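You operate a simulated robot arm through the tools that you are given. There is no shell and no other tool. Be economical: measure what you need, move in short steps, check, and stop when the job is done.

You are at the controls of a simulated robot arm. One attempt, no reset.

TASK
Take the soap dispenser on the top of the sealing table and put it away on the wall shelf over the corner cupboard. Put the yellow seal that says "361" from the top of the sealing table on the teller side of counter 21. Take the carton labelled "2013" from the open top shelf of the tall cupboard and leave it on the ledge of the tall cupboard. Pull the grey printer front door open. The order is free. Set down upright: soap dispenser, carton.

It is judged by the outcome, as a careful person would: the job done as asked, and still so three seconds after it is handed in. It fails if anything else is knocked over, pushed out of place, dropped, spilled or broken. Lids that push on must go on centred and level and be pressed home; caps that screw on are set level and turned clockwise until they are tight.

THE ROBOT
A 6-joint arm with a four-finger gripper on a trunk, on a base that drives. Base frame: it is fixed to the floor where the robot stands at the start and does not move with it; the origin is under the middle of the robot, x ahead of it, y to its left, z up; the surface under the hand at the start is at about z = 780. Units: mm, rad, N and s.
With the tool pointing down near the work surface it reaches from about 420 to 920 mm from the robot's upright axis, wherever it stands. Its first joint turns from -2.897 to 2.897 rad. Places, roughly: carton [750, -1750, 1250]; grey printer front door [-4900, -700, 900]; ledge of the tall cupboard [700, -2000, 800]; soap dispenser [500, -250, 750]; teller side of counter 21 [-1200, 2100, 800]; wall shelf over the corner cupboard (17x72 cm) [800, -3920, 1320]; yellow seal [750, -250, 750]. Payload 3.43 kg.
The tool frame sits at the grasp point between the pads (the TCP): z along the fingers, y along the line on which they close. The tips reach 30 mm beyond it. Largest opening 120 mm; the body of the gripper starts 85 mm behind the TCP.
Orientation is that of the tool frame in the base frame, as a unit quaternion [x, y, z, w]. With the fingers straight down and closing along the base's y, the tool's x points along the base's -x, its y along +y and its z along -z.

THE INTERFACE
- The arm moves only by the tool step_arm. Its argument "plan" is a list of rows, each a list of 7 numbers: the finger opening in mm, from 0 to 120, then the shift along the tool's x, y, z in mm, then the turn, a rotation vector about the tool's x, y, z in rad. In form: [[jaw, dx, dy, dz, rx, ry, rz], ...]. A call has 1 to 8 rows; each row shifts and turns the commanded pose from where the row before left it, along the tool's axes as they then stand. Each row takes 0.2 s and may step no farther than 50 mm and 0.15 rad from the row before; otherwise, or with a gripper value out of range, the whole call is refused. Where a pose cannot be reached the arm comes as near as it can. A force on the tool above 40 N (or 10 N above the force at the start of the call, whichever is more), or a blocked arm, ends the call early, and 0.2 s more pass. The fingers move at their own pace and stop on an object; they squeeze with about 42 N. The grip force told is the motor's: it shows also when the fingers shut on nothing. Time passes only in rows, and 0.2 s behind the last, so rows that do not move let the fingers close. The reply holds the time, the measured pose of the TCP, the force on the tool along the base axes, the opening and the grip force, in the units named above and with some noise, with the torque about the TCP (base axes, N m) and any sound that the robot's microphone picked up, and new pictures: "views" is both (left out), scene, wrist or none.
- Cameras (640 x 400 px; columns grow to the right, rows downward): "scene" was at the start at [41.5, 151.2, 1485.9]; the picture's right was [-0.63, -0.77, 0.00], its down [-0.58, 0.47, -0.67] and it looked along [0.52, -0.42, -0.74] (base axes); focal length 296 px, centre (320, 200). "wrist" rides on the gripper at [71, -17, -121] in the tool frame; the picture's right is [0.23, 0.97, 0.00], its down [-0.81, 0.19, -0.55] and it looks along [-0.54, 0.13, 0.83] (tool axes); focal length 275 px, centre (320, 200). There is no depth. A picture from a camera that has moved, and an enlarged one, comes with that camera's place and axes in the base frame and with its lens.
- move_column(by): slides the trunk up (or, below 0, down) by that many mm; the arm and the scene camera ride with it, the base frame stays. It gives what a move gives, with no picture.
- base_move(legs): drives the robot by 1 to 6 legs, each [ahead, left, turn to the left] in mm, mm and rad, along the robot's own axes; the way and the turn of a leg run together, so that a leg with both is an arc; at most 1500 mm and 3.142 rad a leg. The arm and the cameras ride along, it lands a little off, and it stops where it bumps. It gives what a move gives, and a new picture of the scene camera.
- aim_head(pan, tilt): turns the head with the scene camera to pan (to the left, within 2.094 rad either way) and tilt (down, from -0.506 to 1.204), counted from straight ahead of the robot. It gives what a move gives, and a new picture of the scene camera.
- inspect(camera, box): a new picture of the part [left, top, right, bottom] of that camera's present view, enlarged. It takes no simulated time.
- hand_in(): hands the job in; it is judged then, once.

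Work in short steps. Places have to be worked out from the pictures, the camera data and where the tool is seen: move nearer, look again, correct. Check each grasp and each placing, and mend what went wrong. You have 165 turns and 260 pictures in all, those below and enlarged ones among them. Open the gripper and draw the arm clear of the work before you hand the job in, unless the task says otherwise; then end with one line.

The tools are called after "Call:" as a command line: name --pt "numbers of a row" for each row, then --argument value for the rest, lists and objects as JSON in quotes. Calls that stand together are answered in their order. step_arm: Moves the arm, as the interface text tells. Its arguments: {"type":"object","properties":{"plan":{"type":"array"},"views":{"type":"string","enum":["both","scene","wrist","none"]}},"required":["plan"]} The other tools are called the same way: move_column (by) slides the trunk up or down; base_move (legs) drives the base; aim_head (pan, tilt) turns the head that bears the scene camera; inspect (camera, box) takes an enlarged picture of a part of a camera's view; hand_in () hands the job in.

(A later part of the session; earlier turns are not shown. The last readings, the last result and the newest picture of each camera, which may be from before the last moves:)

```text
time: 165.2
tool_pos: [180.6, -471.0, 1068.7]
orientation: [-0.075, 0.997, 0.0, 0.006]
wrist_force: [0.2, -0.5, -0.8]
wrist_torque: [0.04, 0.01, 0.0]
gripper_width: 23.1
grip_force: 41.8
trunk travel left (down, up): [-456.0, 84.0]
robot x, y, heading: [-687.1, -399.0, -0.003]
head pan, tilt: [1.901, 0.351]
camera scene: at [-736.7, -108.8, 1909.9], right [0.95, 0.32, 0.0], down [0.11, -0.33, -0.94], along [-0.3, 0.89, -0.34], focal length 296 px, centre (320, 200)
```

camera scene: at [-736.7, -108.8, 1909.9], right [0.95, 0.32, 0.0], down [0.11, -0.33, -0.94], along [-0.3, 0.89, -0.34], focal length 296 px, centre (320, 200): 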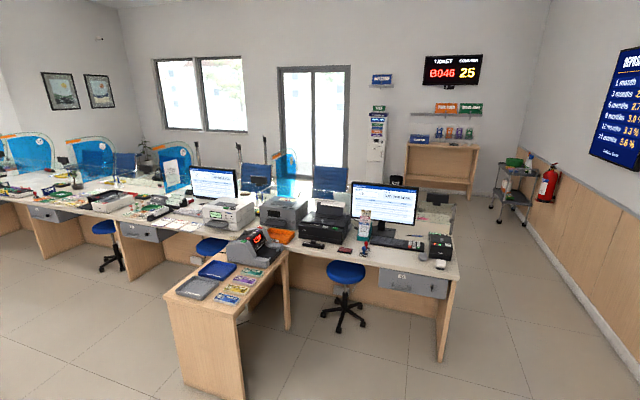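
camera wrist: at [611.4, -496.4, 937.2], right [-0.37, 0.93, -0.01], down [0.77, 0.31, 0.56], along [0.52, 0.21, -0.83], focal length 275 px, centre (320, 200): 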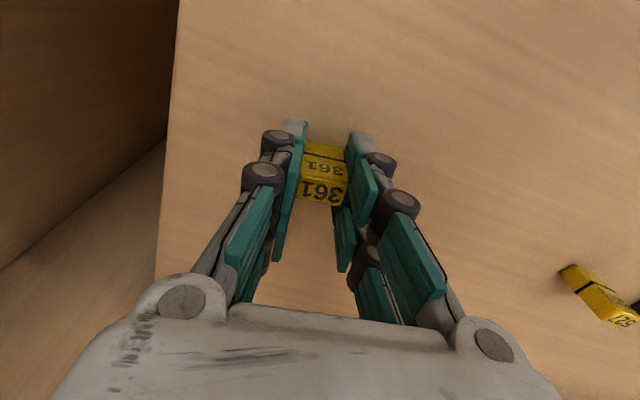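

Seal held securely. I zoom to identify counter 21.

Call:
inspect --camera "scene" --box '[280, 170, 480, 330]'

Call:
inspect --camera "scene" --box '[0, 130, 280, 290]'

```text
2.50 times, centred on (380, 250) of scene
camera zoom: at [-736.7, -108.8, 1909.9], right [0.95, 0.32, 0.0], down [0.11, -0.33, -0.94], along [-0.3, 0.89, -0.34], focal length 740 px, centre (170, 75)
```

zoom: 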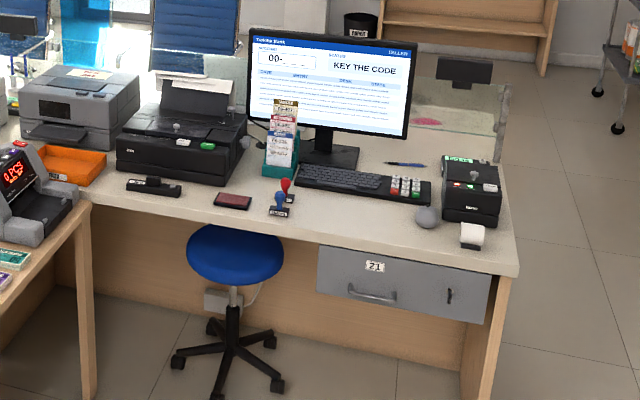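

```text
2.29 times, centred on (140, 210) of scene
camera zoom: at [-736.7, -108.8, 1909.9], right [0.95, 0.32, 0.0], down [0.11, -0.33, -0.94], along [-0.3, 0.89, -0.34], focal length 677 px, centre (731, 177)
```

zoom: 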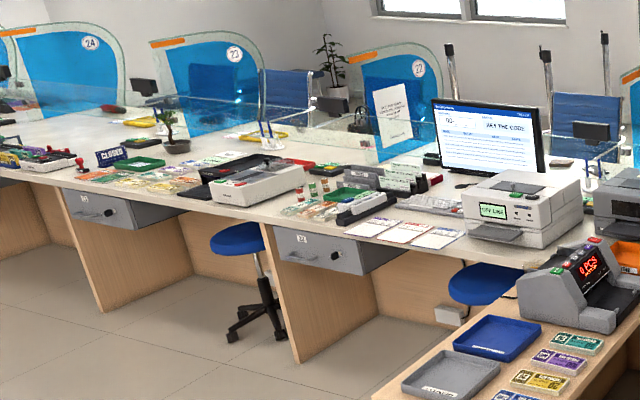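

Counter 21 is the rightmost (drawer labelled 21); free strip in front of its keyboard at about (-840, 1750). I turn left, and drive towards it.

Call:
base_move --legs '[[0, 0, 1.573], [900, 230, 0]]'

Call:
aim_head --pan 0.2 --tilt 0.65

```text
time: 173.9
tool_pos: [-838.4, 1374.2, 1068.8]
orientation: [0.757, -0.654, -0.005, -0.006]
wrist_force: [-0.5, -0.3, -0.9]
wrist_torque: [0.0, 0.01, -0.04]
gripper_width: 23.3
grip_force: 42.3
trunk travel left (down, up): [-456.0, 84.0]
robot x, y, heading: [-912.5, 505.8, 1.566]
head pan, tilt: [1.901, 0.351]
camera scene: at [-1202.7, 460.1, 1909.9], right [-0.32, 0.95, 0.0], down [0.33, 0.11, -0.94], along [-0.89, -0.3, -0.34], focal length 296 px, centre (320, 200)
```

scene: 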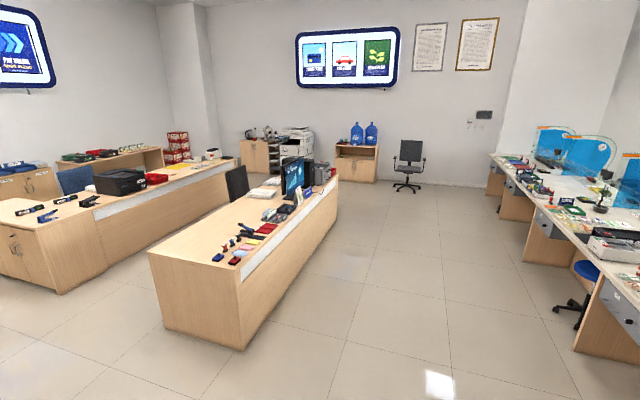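

```text
time: 175.6
tool_pos: [-839.1, 1372.9, 1068.4]
orientation: [0.756, -0.654, -0.004, -0.005]
wrist_force: [0.4, 0.2, 0.3]
wrist_torque: [0.04, -0.02, -0.01]
gripper_width: 23.4
grip_force: 42.5
trunk travel left (down, up): [-456.0, 84.0]
robot x, y, heading: [-916.4, 507.3, 1.569]
head pan, tilt: [0.201, 0.649]
camera scene: at [-1131.3, 574.3, 1882.8], right [0.98, 0.2, 0.0], down [0.12, -0.59, -0.8], along [-0.16, 0.78, -0.6], focal length 296 px, centre (320, 200)
```

scene: 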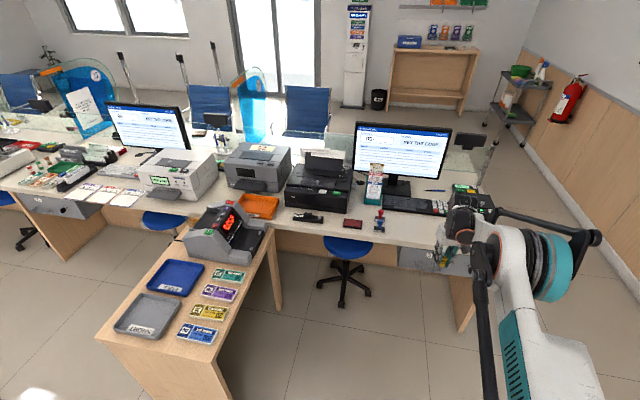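

Zoom the counter region for the free spot.

Call:
inspect --camera "scene" --box '[270, 150, 470, 275]'

Call:
inspect --camera "wrist" --box '[0, 0, 640, 400]'

```text
3.20 times, centred on (370, 212) of scene
camera zoom: at [-1131.3, 574.3, 1882.8], right [0.98, 0.2, 0.0], down [0.12, -0.59, -0.8], along [-0.16, 0.78, -0.6], focal length 948 px, centre (160, 160)
```

zoom: 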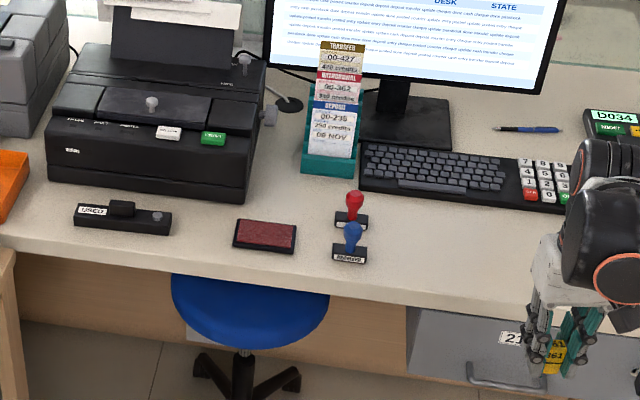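

```text
1.00 times, centred on (320, 200) of wrist (not enlarged: the box is as wide or as high as the picture)
camera zoom: at [-810.9, 1305.8, 1187.3], right [-0.93, -0.37, -0.01], down [-0.31, 0.77, 0.56], along [-0.2, 0.53, -0.83], focal length 275 px, centre (320, 200)
```

zoom: 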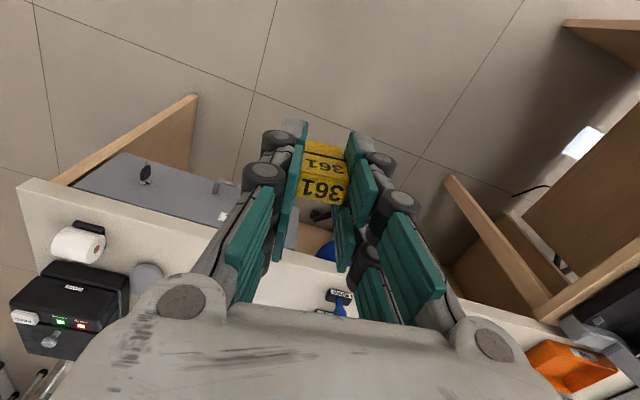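

Counter top z≈755, strip in front of keyboard y 1770–2020. I drive to bring the seal above (-870,1860), then lower.

Call:
base_move --legs '[[486, 31, 0]]'

Call:
move_column --by -200

Call:
inspect --camera "wrist" --box '[0, 0, 640, 400]'

```text
time: 178.5
tool_pos: [-871.3, 1861.1, 1067.4]
orientation: [0.758, -0.652, -0.005, -0.005]
wrist_force: [-0.3, -0.4, -1.1]
wrist_torque: [-0.03, 0.02, 0.01]
gripper_width: 23.1
grip_force: 42.4
trunk travel left (down, up): [-456.0, 84.0]
robot x, y, heading: [-942.6, 992.4, 1.568]
head pan, tilt: [0.201, 0.649]
camera scene: at [-1161.7, 1060.5, 1882.7], right [0.98, 0.2, 0.0], down [0.12, -0.59, -0.8], along [-0.16, 0.78, -0.61], focal length 296 px, centre (320, 200)
```

scene: 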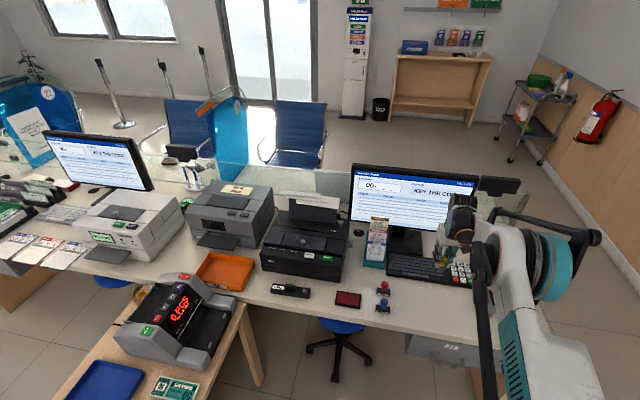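

```text
time: 180.7
tool_pos: [-871.9, 1859.4, 869.6]
orientation: [0.758, -0.652, -0.005, -0.006]
wrist_force: [-0.7, 0.2, 0.4]
wrist_torque: [0.02, 0.0, 0.0]
gripper_width: 23.6
grip_force: 42.2
trunk travel left (down, up): [-256.0, 284.0]
robot x, y, heading: [-943.9, 993.2, 1.571]
head pan, tilt: [0.201, 0.649]
```

```text
1.00 times, centred on (320, 200) of wrist (not enlarged: the box is as wide or as high as the picture)
camera zoom: at [-844.4, 1792.1, 987.5], right [-0.93, -0.37, -0.01], down [-0.31, 0.77, 0.56], along [-0.21, 0.52, -0.83], focal length 275 px, centre (320, 200)
```

zoom: 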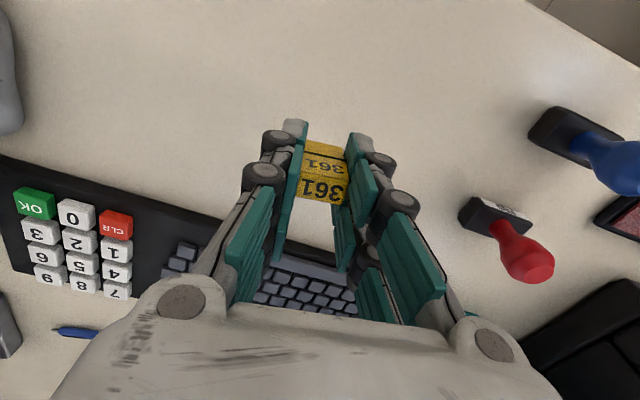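

The touchdown point is clear of keyboard and stamps. I lower 62 mm, then feel for contact.

Call:
move_column --by -62

Call:
step_arm --pt "10 0 0 5 0 0 0" --pt "10 0 0 3 0 0 0" --views "wrist"

```text
time: 181.6
tool_pos: [-871.3, 1860.3, 815.1]
orientation: [0.758, -0.652, -0.006, -0.007]
wrist_force: [-1.0, -6.4, 20.4]
wrist_torque: [-0.35, 0.01, -0.02]
gripper_width: 23.3
grip_force: 42.3
trunk travel left (down, up): [-197.0, 343.0]
robot x, y, heading: [-946.1, 993.3, 1.57]
head pan, tilt: [0.201, 0.649]
stopped: the force on the tool passed its limit at 44 N (the readings are from after the stop); the commanded pose is now the measured one
```

```text
time: 182.1
tool_pos: [-871.3, 1861.2, 810.7]
orientation: [0.758, -0.652, -0.007, -0.009]
wrist_force: [-0.8, -5.1, 18.9]
wrist_torque: [-0.37, 0.1, 0.04]
gripper_width: 23.2
grip_force: 42.0
trunk travel left (down, up): [-197.0, 343.0]
robot x, y, heading: [-940.4, 989.3, 1.57]
head pan, tilt: [0.201, 0.649]
stopped in row 2: the force on the tool passed its limit at 42 N (the readings are from after the stop); the commanded pose is now the measured one
camera wrist: at [-844.6, 1791.7, 928.3], right [-0.93, -0.37, -0.01], down [-0.31, 0.76, 0.57], along [-0.21, 0.53, -0.82], focal length 275 px, centre (320, 200)
```

wrist: 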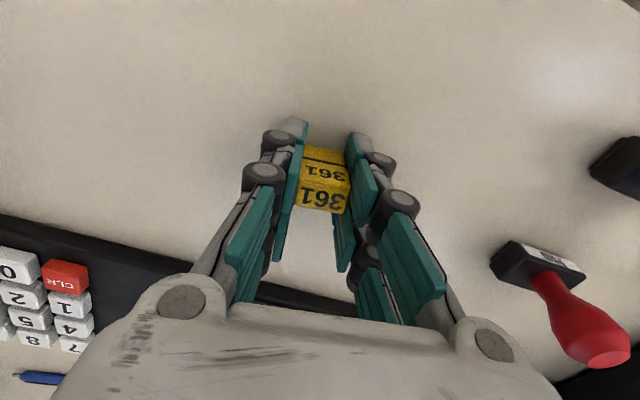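

Seal rests on the counter. I relieve 2 mm, open, and retract upward.

Call:
step_arm --pt "10 0 0 -2 0 0 0" --pt "26 0 0 0 0 0 0" --pt "34 0 0 0 0 0 0" --pt "50 0 0 0 0 0 0" --pt "50 0 0 -20 0 0 0" --pt "50 0 0 -40 0 0 0" --pt "50 0 0 -40 0 0 0"

```text
time: 183.7
tool_pos: [-872.5, 1859.2, 909.6]
orientation: [0.758, -0.652, -0.007, -0.008]
wrist_force: [-0.8, -0.3, 0.3]
wrist_torque: [0.02, 0.01, 0.03]
gripper_width: 49.9
grip_force: 0.0
trunk travel left (down, up): [-197.0, 343.0]
robot x, y, heading: [-943.6, 991.9, 1.567]
head pan, tilt: [0.201, 0.649]
camera scene: at [-1161.6, 1059.0, 1623.7], right [0.98, 0.2, 0.0], down [0.12, -0.59, -0.8], along [-0.16, 0.78, -0.6], focal length 296 px, centre (320, 200)
camera wrist: at [-844.0, 1790.5, 1028.0], right [-0.93, -0.37, -0.01], down [-0.31, 0.76, 0.57], along [-0.21, 0.53, -0.82], focal length 275 px, centre (320, 200)
```

scene: 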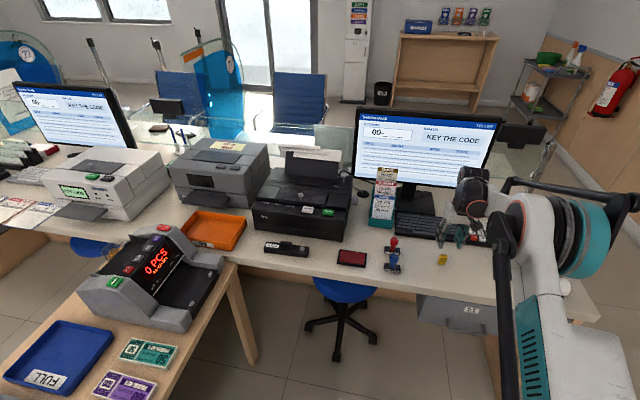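
wrist: 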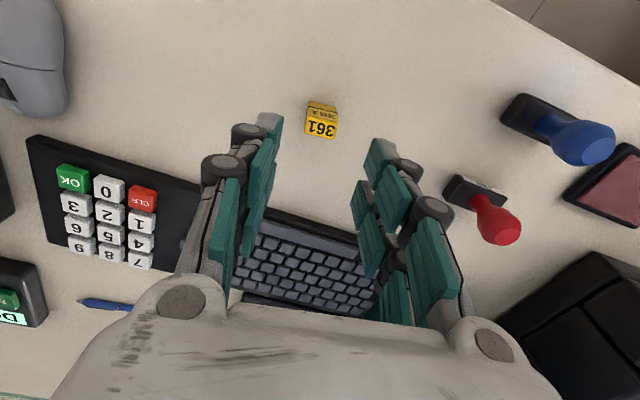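

Seal 361 stands upright on counter 21's teller side. Next the printer: raise the trunk, back up 850 mm, turn to face −x and drive down the aisle.

Call:
move_column --by 150

Call:
base_move --legs '[[-850, 0, 0], [0, 0, 1.572], [1400, 0, 0]]'

Call:
aim_head --pan 0.3 --tilt 0.35

```text
time: 185.4
tool_pos: [-871.7, 1860.9, 1058.3]
orientation: [0.758, -0.652, -0.006, -0.009]
wrist_force: [-0.3, 0.6, 0.1]
wrist_torque: [-0.03, -0.01, -0.03]
gripper_width: 49.9
grip_force: 0.0
trunk travel left (down, up): [-347.0, 193.0]
robot x, y, heading: [-945.5, 994.9, 1.574]
head pan, tilt: [0.201, 0.649]
```

```text
time: 200.4
tool_pos: [-3218.4, 246.6, 1058.6]
orientation: [0.998, 0.066, -0.01, -0.001]
wrist_force: [-0.2, -0.2, 0.0]
wrist_torque: [0.01, -0.01, 0.01]
gripper_width: 50.0
grip_force: 0.1
trunk travel left (down, up): [-347.0, 193.0]
robot x, y, heading: [-2352.5, 160.8, 3.124]
head pan, tilt: [0.201, 0.649]
camera scene: at [-2421.6, -54.7, 1773.6], right [-0.18, 0.98, 0.0], down [0.59, 0.11, -0.8], along [-0.78, -0.15, -0.6], focal length 296 px, centre (320, 200)
```

scene: 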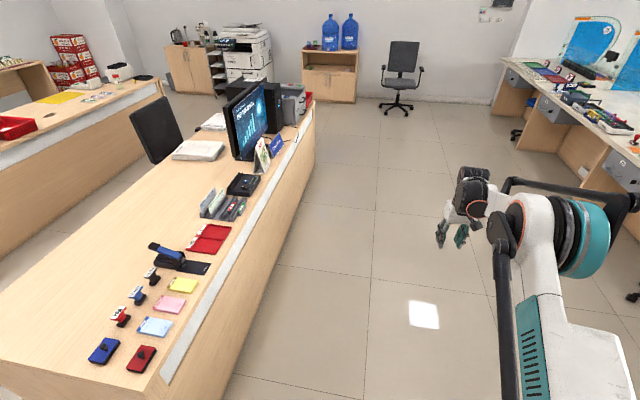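

```text
time: 201.2
tool_pos: [-3218.5, 246.2, 1059.0]
orientation: [0.998, 0.067, -0.011, -0.001]
wrist_force: [-0.4, 0.0, 0.4]
wrist_torque: [0.0, -0.01, 0.01]
gripper_width: 50.2
grip_force: 0.0
trunk travel left (down, up): [-347.0, 193.0]
robot x, y, heading: [-2353.4, 162.4, 3.127]
head pan, tilt: [0.3, 0.351]
camera scene: at [-2425.4, -64.9, 1800.6], right [-0.28, 0.96, 0.0], down [0.33, 0.1, -0.94], along [-0.9, -0.26, -0.34], focal length 296 px, centre (320, 200)
```

scene: 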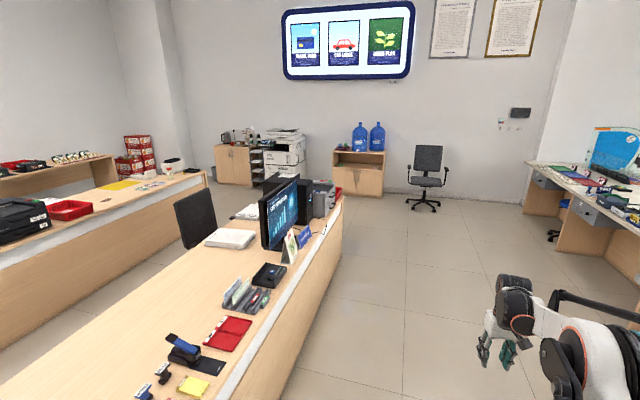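

The grey printer appears to be at the far end of this desk, near pixel (325,195), i.e. (-4950,-750). Zoom.

Call:
inspect --camera "scene" --box '[250, 165, 362, 245]'

```text
5.00 times, centred on (306, 205) of scene
camera zoom: at [-2425.4, -64.9, 1800.6], right [-0.28, 0.96, 0.0], down [0.33, 0.1, -0.94], along [-0.9, -0.26, -0.34], focal length 1481 px, centre (390, 175)
```

zoom: 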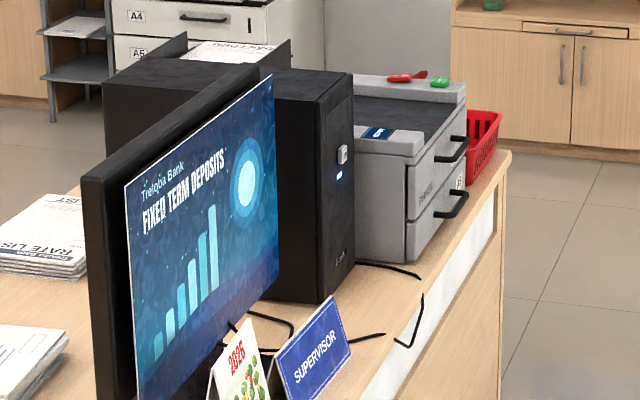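

The grey printer's front (two black handles) faces the aisle (+y). I drive to x≈-4850, y≈480 and turn to face it.

Call:
base_move --legs '[[1300, -150, 0], [1200, -150, 0], [0, 0, 1.585]]'

Call:
aim_head --pan 0.0 --tilt 0.6

```text
time: 217.3
tool_pos: [-4946.2, -356.8, 1059.3]
orientation: [0.659, 0.752, -0.008, 0.006]
wrist_force: [-0.8, -0.5, -0.5]
wrist_torque: [-0.03, -0.01, -0.02]
gripper_width: 49.8
grip_force: 0.0
trunk travel left (down, up): [-347.0, 193.0]
robot x, y, heading: [-4859.2, 507.7, -1.586]
head pan, tilt: [0.3, 0.351]
camera scene: at [-4631.2, 436.6, 1800.6], right [-0.96, -0.28, 0.0], down [-0.1, 0.33, -0.94], along [0.26, -0.9, -0.34], focal length 296 px, centre (320, 200)
```

scene: 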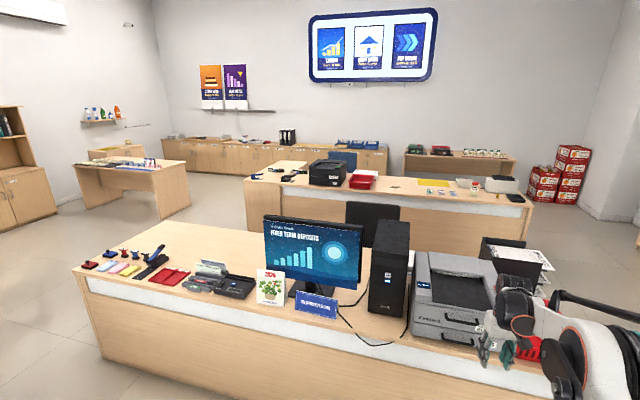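

```text
time: 218.2
tool_pos: [-4947.3, -357.0, 1058.6]
orientation: [0.658, 0.753, -0.008, 0.007]
wrist_force: [1.2, -0.1, 0.4]
wrist_torque: [0.01, -0.03, 0.03]
gripper_width: 49.9
grip_force: 0.1
trunk travel left (down, up): [-347.0, 193.0]
robot x, y, heading: [-4859.4, 505.5, -1.588]
head pan, tilt: [0.0, 0.6]
camera scene: at [-4658.8, 437.6, 1778.0], right [-1.0, 0.02, 0.0], down [0.01, 0.56, -0.83], along [-0.01, -0.83, -0.56], focal length 296 px, centre (320, 200)
```

scene: 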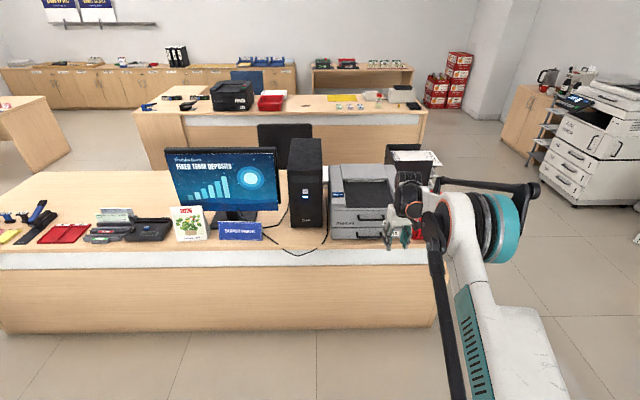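

Zoom in on the printer's front.

Call:
inspect --camera "scene" --box '[280, 130, 450, 260]'

Call:
inspect --camera "wrist" --box '[0, 0, 640, 400]'

```text
3.08 times, centred on (365, 195) of scene
camera zoom: at [-4658.8, 437.6, 1778.0], right [-1.0, 0.02, 0.0], down [0.01, 0.56, -0.83], along [-0.01, -0.83, -0.56], focal length 911 px, centre (182, 215)
```

zoom: 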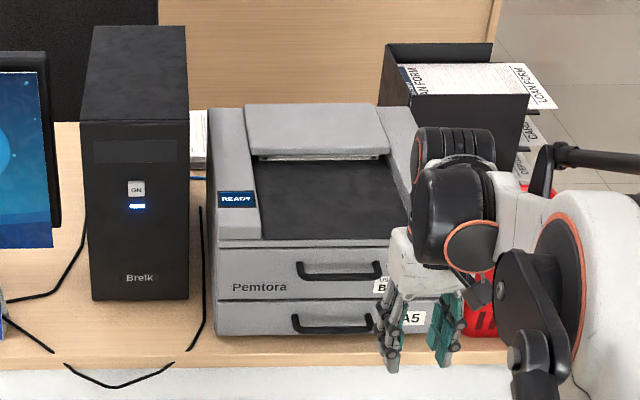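

```text
1.00 times, centred on (320, 200) of wrist (not enlarged: the box is as wide or as high as the picture)
camera zoom: at [-4972.7, -283.7, 1177.6], right [0.93, 0.36, -0.01], down [0.3, -0.77, 0.57], along [0.2, -0.53, -0.82], focal length 275 px, centre (320, 200)
```

zoom: 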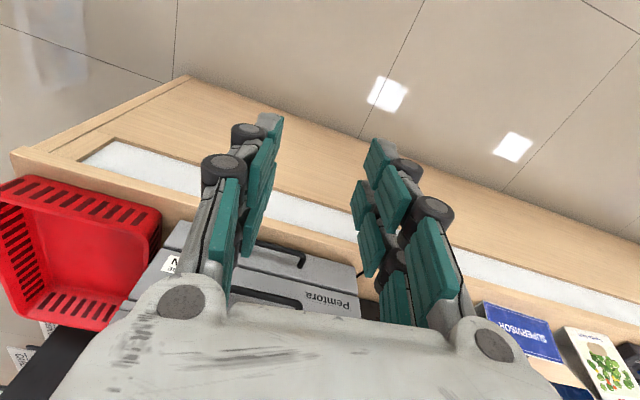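

Upper front panel ("Pemtora") has a horizontal black handle around (-4920,-680,905); below it is an A5 tray. I back up and strafe to see the front unobstructed and read labels.

Call:
base_move --legs '[[-250, -350, 0.015]]'

Call:
aim_head --pan 0.0 --tilt 0.55

Call:
inspect --camera "scene" --box '[200, 130, 360, 250]'

```text
time: 220.8
tool_pos: [-5282.3, -107.5, 1059.7]
orientation: [0.654, 0.757, -0.008, 0.007]
wrist_force: [-0.2, -0.9, -0.2]
wrist_torque: [0.01, -0.04, 0.04]
gripper_width: 49.9
grip_force: 0.1
trunk travel left (down, up): [-347.0, 193.0]
robot x, y, heading: [-5204.6, 759.5, -1.572]
head pan, tilt: [0.0, 0.6]
camera scene: at [-5006.6, 690.9, 1778.0], right [-1.0, 0.0, 0.0], down [0.0, 0.56, -0.83], along [0.0, -0.83, -0.56], focal length 296 px, centre (320, 200)
```

scene: 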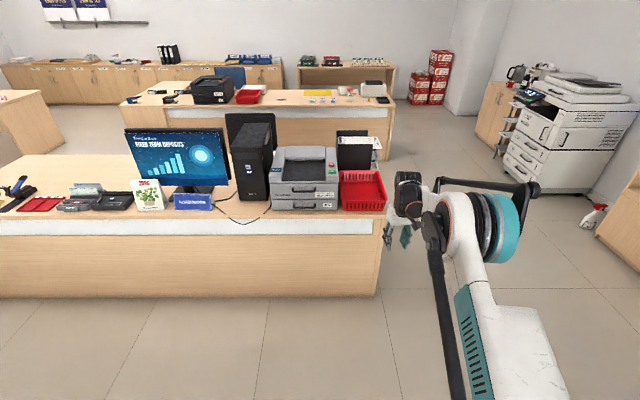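

```text
time: 221.4
tool_pos: [-5283.4, -107.9, 1060.6]
orientation: [0.654, 0.757, -0.009, 0.007]
wrist_force: [0.3, -0.4, 0.0]
wrist_torque: [0.01, 0.0, -0.02]
gripper_width: 49.9
grip_force: 0.1
trunk travel left (down, up): [-347.0, 193.0]
robot x, y, heading: [-5205.5, 757.6, -1.576]
head pan, tilt: [0.0, 0.55]
camera scene: at [-5006.0, 689.0, 1782.4], right [-1.0, 0.0, 0.0], down [0.0, 0.52, -0.85], along [0.0, -0.85, -0.52], focal length 296 px, centre (320, 200)
```

scene: 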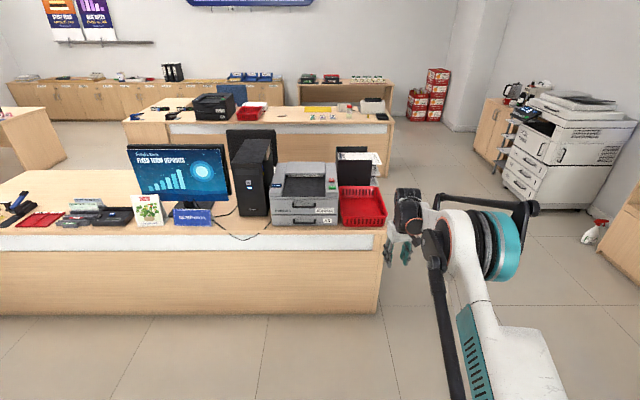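

```text
3.33 times, centred on (280, 190) of scene
camera zoom: at [-5006.0, 689.0, 1782.4], right [-1.0, 0.0, 0.0], down [0.0, 0.52, -0.85], along [0.0, -0.85, -0.52], focal length 987 px, centre (453, 233)
```

zoom: 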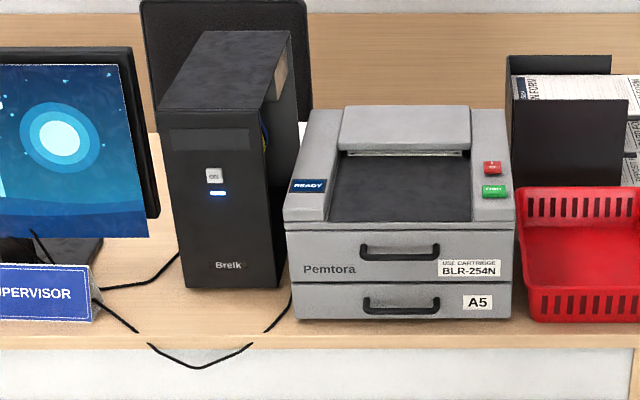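

The upper panel is marked "USE CARTRIDGE BLR-254N" – that's the front door; its bar is at about (-4926,-680,906). I tilt the tool to 25° below horizontal here in free space.

Call:
step_arm --pt "50 0 0 0 0 0 0.15" --pt "50 0 0 0 0 -0.15 0" --pt "50 0 0 0 0 -0.15 0" --pt "50 0 0 0 0 -0.15 0" --pt "50 0 0 0 0 -0.15 0" --pt "50 0 0 0 0 -0.15 0" --pt "50 0 0 0 0 -0.15 0" --pt "50 0 0 0 0 -0.15 0" --views "none"

Call:
step_arm --pt "50 0 0 0 0 -0.08 0" --pt "50 0 0 0 0 0 -0.145" --pt "50 0 0 0 0 0 -0.145" --pt "50 0 0 0 0 0 -0.145" --pt "50 0 0 0 0 0 -0.145" --pt "50 0 0 0 0 0 -0.145" --pt "50 0 0 0 0 0 -0.145" --pt "50 0 0 0 0 0 -0.145" --views "none"

Call:
step_arm --pt "50 0 0 0 0 0 -0.14" --pt "50 0 0 0 0 0 -0.14" --pt "50 0 0 0 0 0 -0.14" --pt "50 0 0 0 0 0 -0.136"

```text
time: 223.2
tool_pos: [-5282.8, -108.0, 1058.3]
orientation: [0.608, 0.607, -0.361, 0.361]
wrist_force: [-0.5, -0.1, -0.7]
wrist_torque: [0.03, -0.03, 0.02]
gripper_width: 49.9
grip_force: 0.0
trunk travel left (down, up): [-347.0, 193.0]
robot x, y, heading: [-5205.5, 755.1, -1.577]
head pan, tilt: [0.0, 0.55]
```

```text
time: 225.0
tool_pos: [-5283.2, -108.0, 1060.5]
orientation: [0.23, 0.807, -0.524, 0.146]
wrist_force: [-0.2, 1.4, -1.3]
wrist_torque: [-0.04, -0.04, 0.03]
gripper_width: 50.2
grip_force: 0.1
trunk travel left (down, up): [-347.0, 193.0]
robot x, y, heading: [-5205.2, 758.4, -1.577]
head pan, tilt: [0.0, 0.55]
```

```text
time: 226.0
tool_pos: [-5282.6, -108.6, 1059.5]
orientation: [0.001, 0.839, -0.544, -0.004]
wrist_force: [0.0, -0.1, -0.2]
wrist_torque: [-0.02, 0.02, 0.02]
gripper_width: 49.9
grip_force: 0.1
trunk travel left (down, up): [-347.0, 193.0]
robot x, y, heading: [-5204.8, 760.9, -1.574]
head pan, tilt: [0.0, 0.55]
camera scene: at [-5006.0, 689.0, 1782.4], right [-1.0, 0.0, 0.0], down [0.0, 0.52, -0.85], along [0.0, -0.85, -0.52], focal length 296 px, centre (320, 200)
camera wrist: at [-5353.7, -2.5, 1123.4], right [-0.23, 0.4, -0.89], down [0.81, 0.58, 0.05], along [0.53, -0.71, -0.46], focal length 275 px, centre (320, 200)
```

scene: 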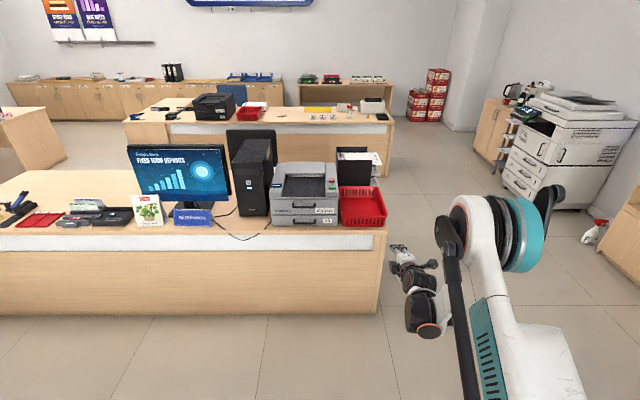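
wrist: 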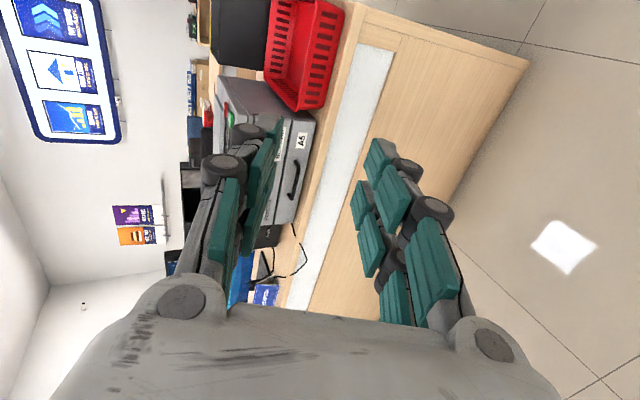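

Tool orientation is right (closing vertical, pointing to the printer). I strafe left 357, go ahead 375, and lower to z≈992, i.e. on the approach line to the bar.

Call:
base_move --legs '[[375, 357, 0.003]]'

Call:
move_column --by -67

Call:
inspect --camera "wrist" --box '[0, 0, 640, 400]'

Call:
inspect --camera "scene" --box '[260, 120, 480, 300]'

```text
time: 229.0
tool_pos: [-4922.1, -482.3, 1059.6]
orientation: [0.0, 0.839, -0.544, 0.0]
wrist_force: [0.9, -0.5, -0.1]
wrist_torque: [-0.01, -0.02, 0.0]
gripper_width: 49.9
grip_force: 0.1
trunk travel left (down, up): [-347.0, 193.0]
robot x, y, heading: [-4849.9, 382.6, -1.57]
head pan, tilt: [0.0, 0.55]
camera scene: at [-4648.4, 315.0, 1782.3], right [-1.0, 0.0, 0.0], down [0.0, 0.52, -0.85], along [0.0, -0.85, -0.52], focal length 296 px, centre (320, 200)
```

scene: 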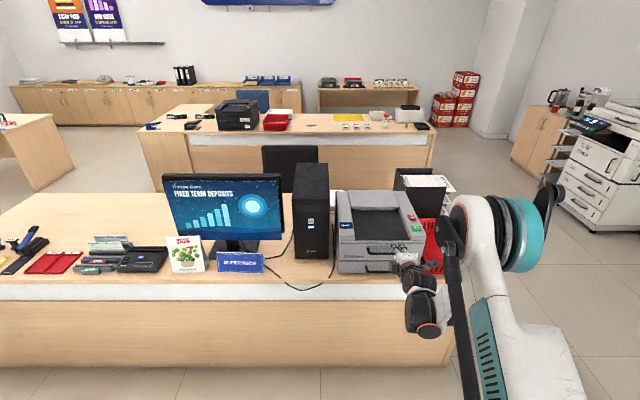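

```text
time: 230.1
tool_pos: [-4921.9, -481.3, 992.8]
orientation: [0.001, 0.839, -0.543, 0.0]
wrist_force: [0.6, 0.5, 0.1]
wrist_torque: [0.01, -0.01, 0.0]
gripper_width: 49.9
grip_force: 0.0
trunk travel left (down, up): [-280.0, 260.0]
robot x, y, heading: [-4851.1, 387.6, -1.571]
head pan, tilt: [0.0, 0.55]
```

```text
1.00 times, centred on (320, 200) of wrist (not enlarged: the box is as wide or as high as the picture)
camera zoom: at [-4994.2, -377.0, 1056.5], right [-0.23, 0.4, -0.89], down [0.81, 0.58, 0.05], along [0.54, -0.71, -0.46], focal length 275 px, centre (320, 200)
```

zoom: 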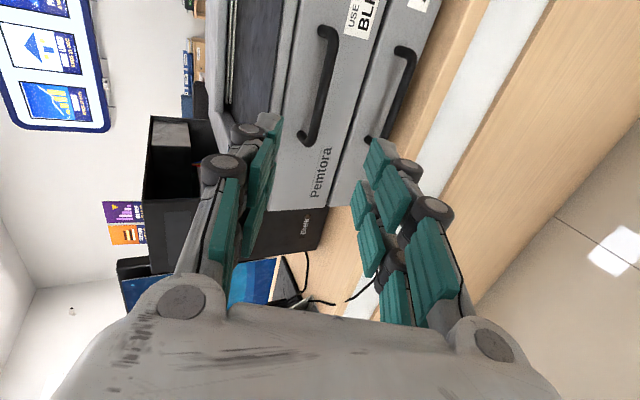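

```text
2.22 times, centred on (370, 210) of scene
camera zoom: at [-4648.8, 315.7, 1715.5], right [-1.0, 0.0, 0.0], down [0.0, 0.52, -0.85], along [0.0, -0.85, -0.52], focal length 658 px, centre (209, 178)
```

zoom: 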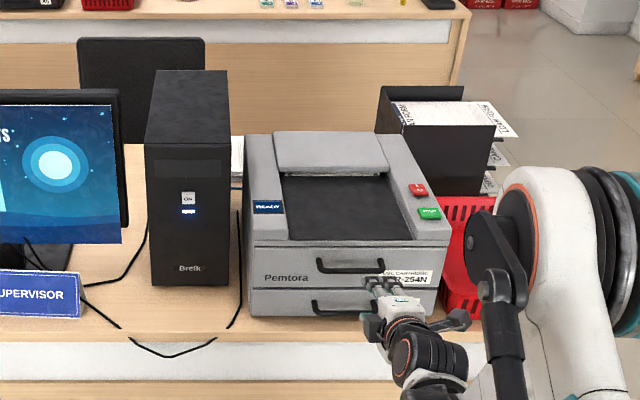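

Triangulated bar: (-4927,-697,890). I advance 150 mm along the tool axis with small corrections and look again.

Call:
step_arm --pt "60 2 2 40 0 0 0" --pt "60 1 2 40 0 0 0" --pt "60 1 2 40 0 0 0" --pt "60 0 0 30 0 0 0"

Call:
inspect --camera "scene" --box '[320, 190, 440, 290]'

```text
time: 231.1
tool_pos: [-4926.5, -610.1, 934.9]
orientation: [0.0, 0.84, -0.543, -0.001]
wrist_force: [0.1, -0.8, 0.5]
wrist_torque: [-0.01, 0.03, 0.02]
gripper_width: 59.9
grip_force: 0.0
out of reach, approached as far as the arm can: row 4
trunk travel left (down, up): [-280.0, 260.0]
robot x, y, heading: [-4847.7, 386.4, -1.569]
head pan, tilt: [0.0, 0.55]
camera scene: at [-4648.8, 316.0, 1715.5], right [-1.0, 0.0, 0.0], down [0.0, 0.52, -0.85], along [0.0, -0.85, -0.52], focal length 296 px, centre (320, 200)
camera wrist: at [-4997.6, -505.3, 998.7], right [-0.23, 0.4, -0.89], down [0.81, 0.58, 0.05], along [0.54, -0.71, -0.46], focal length 275 px, centre (320, 200)
```

scene: 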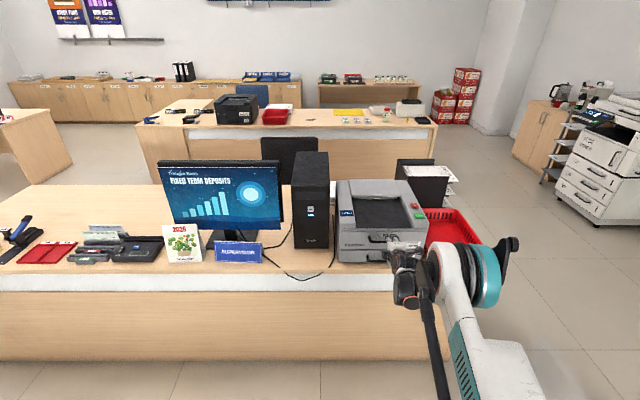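
wrist: 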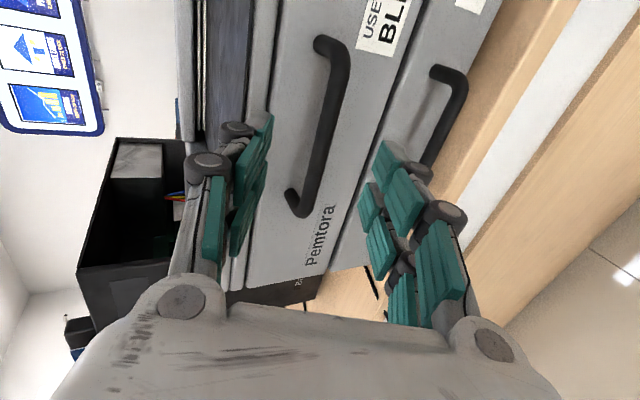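

```text
4.00 times, centred on (380, 240) of scene
camera zoom: at [-4648.8, 316.0, 1715.5], right [-1.0, 0.0, 0.0], down [0.0, 0.52, -0.85], along [0.0, -0.85, -0.52], focal length 1185 px, centre (80, 40)
```

zoom: 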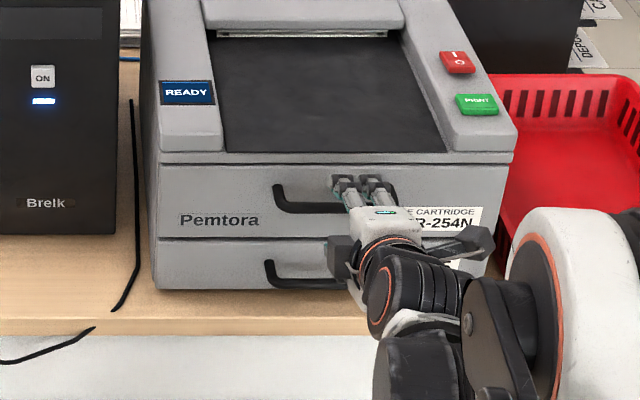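

The arm is at full reach; I retract it 150 mm, drive the base 150 mm ahead, and lower the trunk 73 mm to be back on the approach line.

Call:
step_arm --pt "60 0 0 -40 0 0 0" --pt "60 0 0 -40 0 0 0" --pt "60 0 0 -40 0 0 0" --pt "60 0 0 -30 0 0 0" --views "none"

Call:
base_move --legs '[[150, 0, 0]]'

Call:
move_column --by -70

Call:
inspect --camera "wrist" --box '[0, 0, 640, 400]'

```text
time: 232.1
tool_pos: [-4927.3, -471.1, 995.6]
orientation: [0.0, 0.84, -0.543, 0.0]
wrist_force: [0.1, 0.1, -0.2]
wrist_torque: [-0.01, 0.02, 0.01]
gripper_width: 59.8
grip_force: 0.1
trunk travel left (down, up): [-280.0, 260.0]
robot x, y, heading: [-4847.7, 386.3, -1.57]
head pan, tilt: [0.0, 0.55]
```

```text
time: 233.4
tool_pos: [-4926.1, -624.1, 994.5]
orientation: [0.0, 0.839, -0.544, 0.001]
wrist_force: [0.2, 0.0, -0.9]
wrist_torque: [0.0, 0.0, -0.01]
gripper_width: 60.1
grip_force: 0.0
trunk travel left (down, up): [-280.0, 260.0]
robot x, y, heading: [-4851.7, 233.3, -1.57]
head pan, tilt: [0.0, 0.55]
camera scene: at [-4648.8, 164.3, 1715.3], right [-1.0, 0.0, 0.0], down [0.0, 0.52, -0.85], along [0.0, -0.85, -0.52], focal length 296 px, centre (320, 200)
```

scene: 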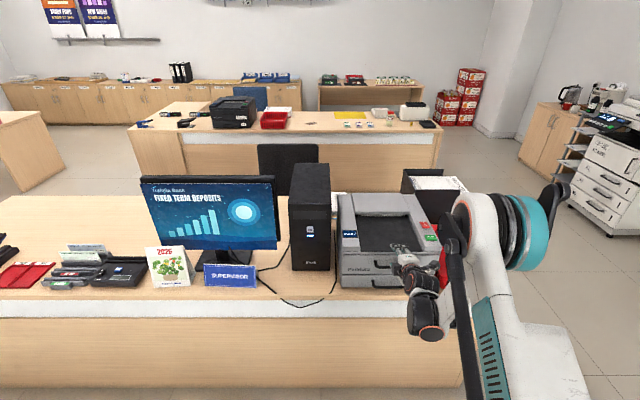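

```text
time: 234.5
tool_pos: [-4926.5, -623.3, 925.9]
orientation: [0.001, 0.839, -0.544, 0.0]
wrist_force: [0.0, 0.9, 0.5]
wrist_torque: [-0.02, 0.0, -0.03]
gripper_width: 60.1
grip_force: 0.0
trunk travel left (down, up): [-210.0, 330.0]
robot x, y, heading: [-4847.1, 232.3, -1.575]
head pan, tilt: [0.0, 0.55]
```

```text
1.00 times, centred on (320, 200) of wrist (not enlarged: the box is as wide or as high as the picture)
camera zoom: at [-4996.8, -518.4, 989.3], right [-0.23, 0.4, -0.89], down [0.81, 0.58, 0.05], along [0.54, -0.71, -0.46], focal length 275 px, centre (320, 200)
```

zoom: 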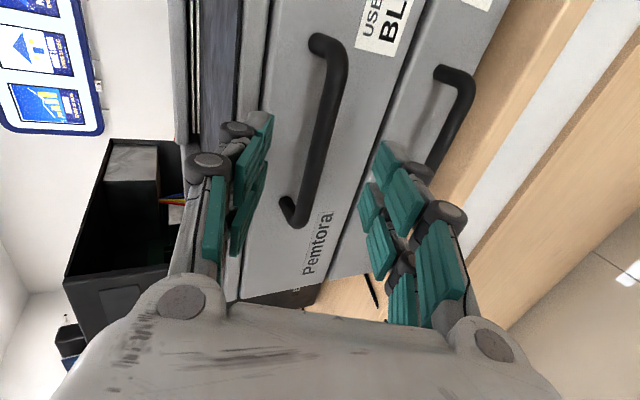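

Aligned with the bar. I advance 50 mm and re-check.

Call:
step_arm --pt "60 0 2 25 0 0 0" --pt "60 0 1 25 0 0 0" --views "wrist"

Call:
inspect --camera "scene" --box '[330, 210, 450, 310]'

```text
time: 235.1
tool_pos: [-4926.1, -668.8, 901.2]
orientation: [0.0, 0.839, -0.544, -0.001]
wrist_force: [0.6, 9.7, 4.7]
wrist_torque: [-0.41, 0.11, -0.17]
gripper_width: 68.6
grip_force: 3.5
trunk travel left (down, up): [-210.0, 330.0]
robot x, y, heading: [-4851.2, 233.5, -1.566]
head pan, tilt: [0.0, 0.55]
camera wrist: at [-4997.2, -563.4, 965.1], right [-0.23, 0.4, -0.89], down [0.81, 0.58, 0.05], along [0.54, -0.71, -0.46], focal length 275 px, centre (320, 200)
```

wrist: 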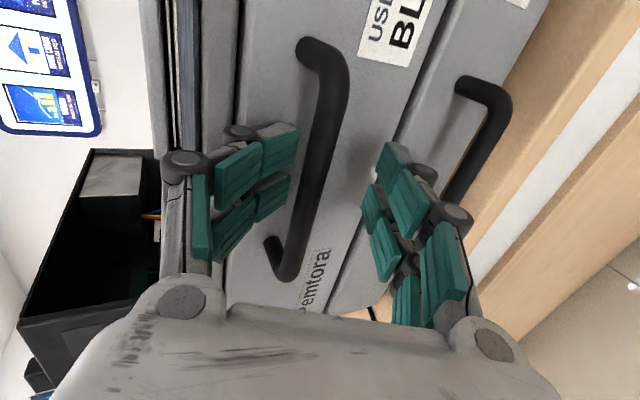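

```text
4.00 times, centred on (390, 260) of scene
camera zoom: at [-4648.9, 165.1, 1645.5], right [-1.0, 0.0, 0.0], down [0.0, 0.52, -0.85], along [0.0, -0.85, -0.52], focal length 1185 px, centre (40, -40)
```

zoom: 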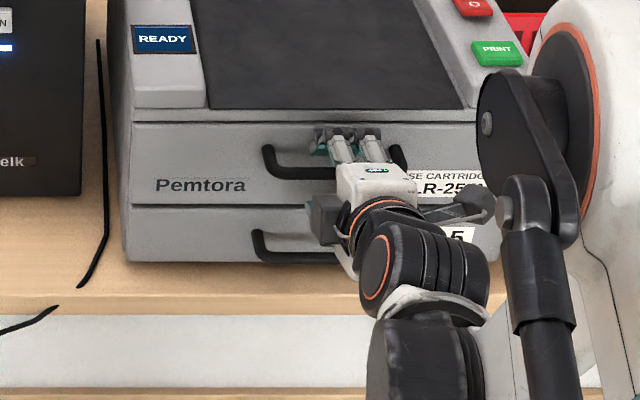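

The upper fingertip touches the door face because of the tilt. I back off 40 mm, level the tool to horizontal, and lower to bar height.

Call:
step_arm --pt "60 0 0 -20 0 0 0" --pt "60 0 0 -20 0 0 0" --pt "60 0 0 0 0.14 0 0" --pt "60 0 0 0 0.14 0 0" --pt "60 0 0 0 0.14 0 0" --pt "60 0 15 0 0 0 0" --pt "60 0 12 0 0 0 0"

Call:
inspect --camera "scene" --box '[330, 210, 450, 310]'

```text
time: 236.7
tool_pos: [-4924.5, -634.3, 891.2]
orientation: [0.002, 0.712, -0.702, -0.001]
wrist_force: [-0.1, -0.8, -0.7]
wrist_torque: [-0.02, 0.03, -0.01]
gripper_width: 59.9
grip_force: 0.0
out of reach, approached as far as the arm can: row 7
trunk travel left (down, up): [-210.0, 330.0]
robot x, y, heading: [-4850.0, 235.5, -1.567]
head pan, tilt: [0.0, 0.55]
camera scene: at [-4648.8, 165.3, 1645.4], right [-1.0, 0.0, 0.0], down [0.0, 0.52, -0.85], along [0.0, -0.85, -0.52], focal length 296 px, centre (320, 200)
camera wrist: at [-4995.2, -513.5, 909.0], right [-0.23, 0.02, -0.97], down [0.81, 0.55, -0.18], along [0.54, -0.83, -0.14], focal length 275 px, centre (320, 200)
```

scene: 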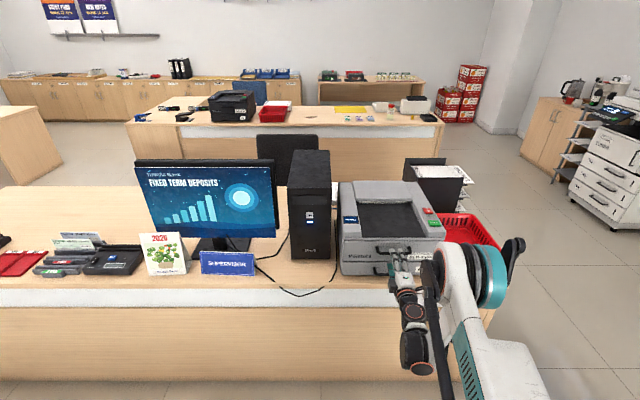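
wrist: 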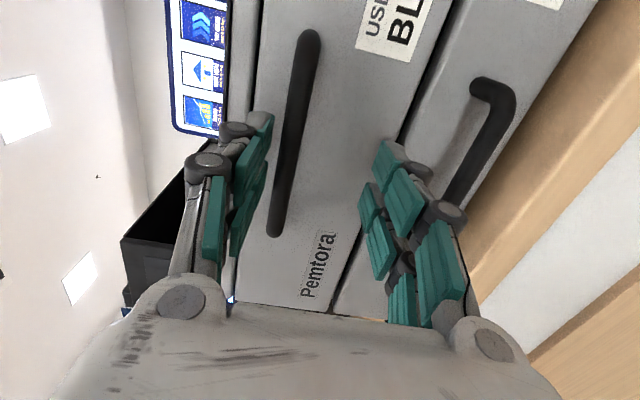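

```text
4.00 times, centred on (390, 260) of scene
camera zoom: at [-4648.8, 165.3, 1645.4], right [-1.0, 0.0, 0.0], down [0.0, 0.52, -0.85], along [0.0, -0.85, -0.52], focal length 1185 px, centre (40, -40)
```

zoom: 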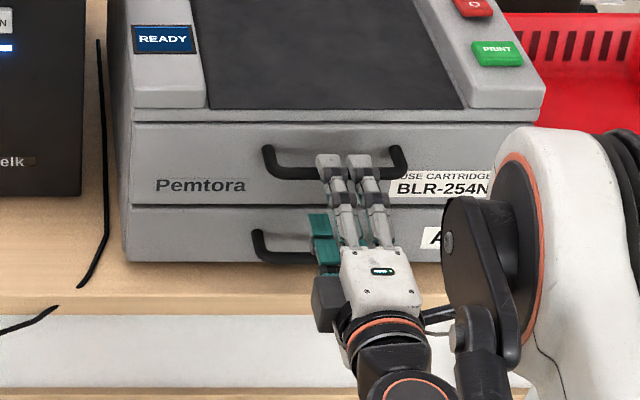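

Refined across views: the bar is at y≈-665, z≈908. I raise 17 mm and go forward 28 mm.

Call:
step_arm --pt "60 0 -17 0 0 0 0" --pt "60 0 0 14 0 0 0" --pt "60 0 0 14 0 0 0" --views "wrist"

Call:
inspect --camera "scene" --box '[330, 210, 450, 310]'

```text
time: 237.5
tool_pos: [-4923.6, -664.2, 908.0]
orientation: [0.002, 0.713, -0.701, -0.001]
wrist_force: [-0.8, 0.7, -0.7]
wrist_torque: [-0.02, -0.04, 0.02]
gripper_width: 60.0
grip_force: 0.0
trunk travel left (down, up): [-210.0, 330.0]
robot x, y, heading: [-4847.9, 235.3, -1.569]
head pan, tilt: [0.0, 0.55]
camera wrist: at [-4993.8, -542.0, 925.7], right [-0.23, 0.02, -0.97], down [0.81, 0.55, -0.18], along [0.54, -0.83, -0.14], focal length 275 px, centre (320, 200)
```

wrist: 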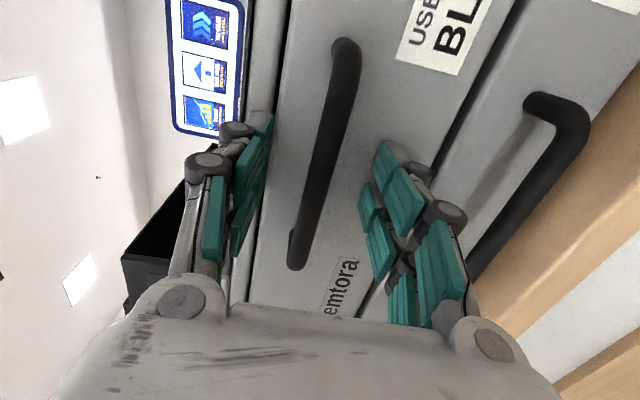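

```text
4.00 times, centred on (390, 260) of scene
camera zoom: at [-4648.8, 165.2, 1645.4], right [-1.0, 0.0, 0.0], down [0.0, 0.52, -0.85], along [0.0, -0.85, -0.52], focal length 1185 px, centre (40, -40)
```

zoom: 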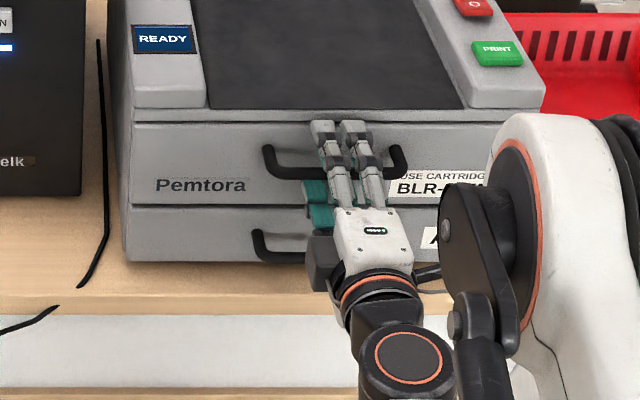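

The bar is centred between the pads. Close the fingers.

Call:
step_arm --pt "20 0 0 0 0 0 0" --pt "0 0 0 0 0 0 0" --pt "0 0 0 0 0 0 0" --views "wrist"

```text
time: 238.3
tool_pos: [-4922.6, -664.5, 907.9]
orientation: [0.001, 0.713, -0.702, -0.001]
wrist_force: [-0.1, -1.8, 6.6]
wrist_torque: [-0.09, 0.34, 0.39]
gripper_width: 9.1
grip_force: 42.0
trunk travel left (down, up): [-210.0, 330.0]
robot x, y, heading: [-4851.1, 235.2, -1.575]
head pan, tilt: [0.0, 0.55]
camera wrist: at [-4993.9, -541.5, 926.3], right [-0.23, 0.02, -0.97], down [0.81, 0.55, -0.18], along [0.54, -0.83, -0.14], focal length 275 px, centre (320, 200)
```

wrist: 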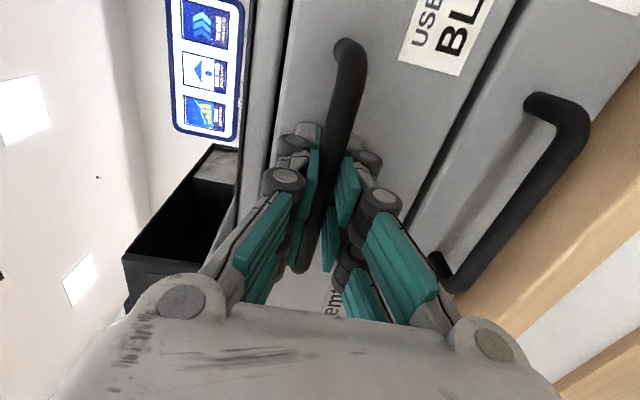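

Bar gripped (9 mm). I pull gently 9 mm outward and read forces to learn how the door moves.

Call:
step_arm --pt "0 0 0 -3 0 0 0" --pt "0 0 0 -3 0 0 0" --pt "0 0 0 -3 0 0 0" --views "none"

```text
time: 239.1
tool_pos: [-4922.8, -657.7, 904.8]
orientation: [0.001, 0.714, -0.7, 0.0]
wrist_force: [-1.6, -19.8, -25.2]
wrist_torque: [-0.19, 0.48, 0.14]
gripper_width: 9.1
grip_force: 42.8
trunk travel left (down, up): [-210.0, 330.0]
robot x, y, heading: [-4852.8, 235.5, -1.568]
head pan, tilt: [0.0, 0.55]
```

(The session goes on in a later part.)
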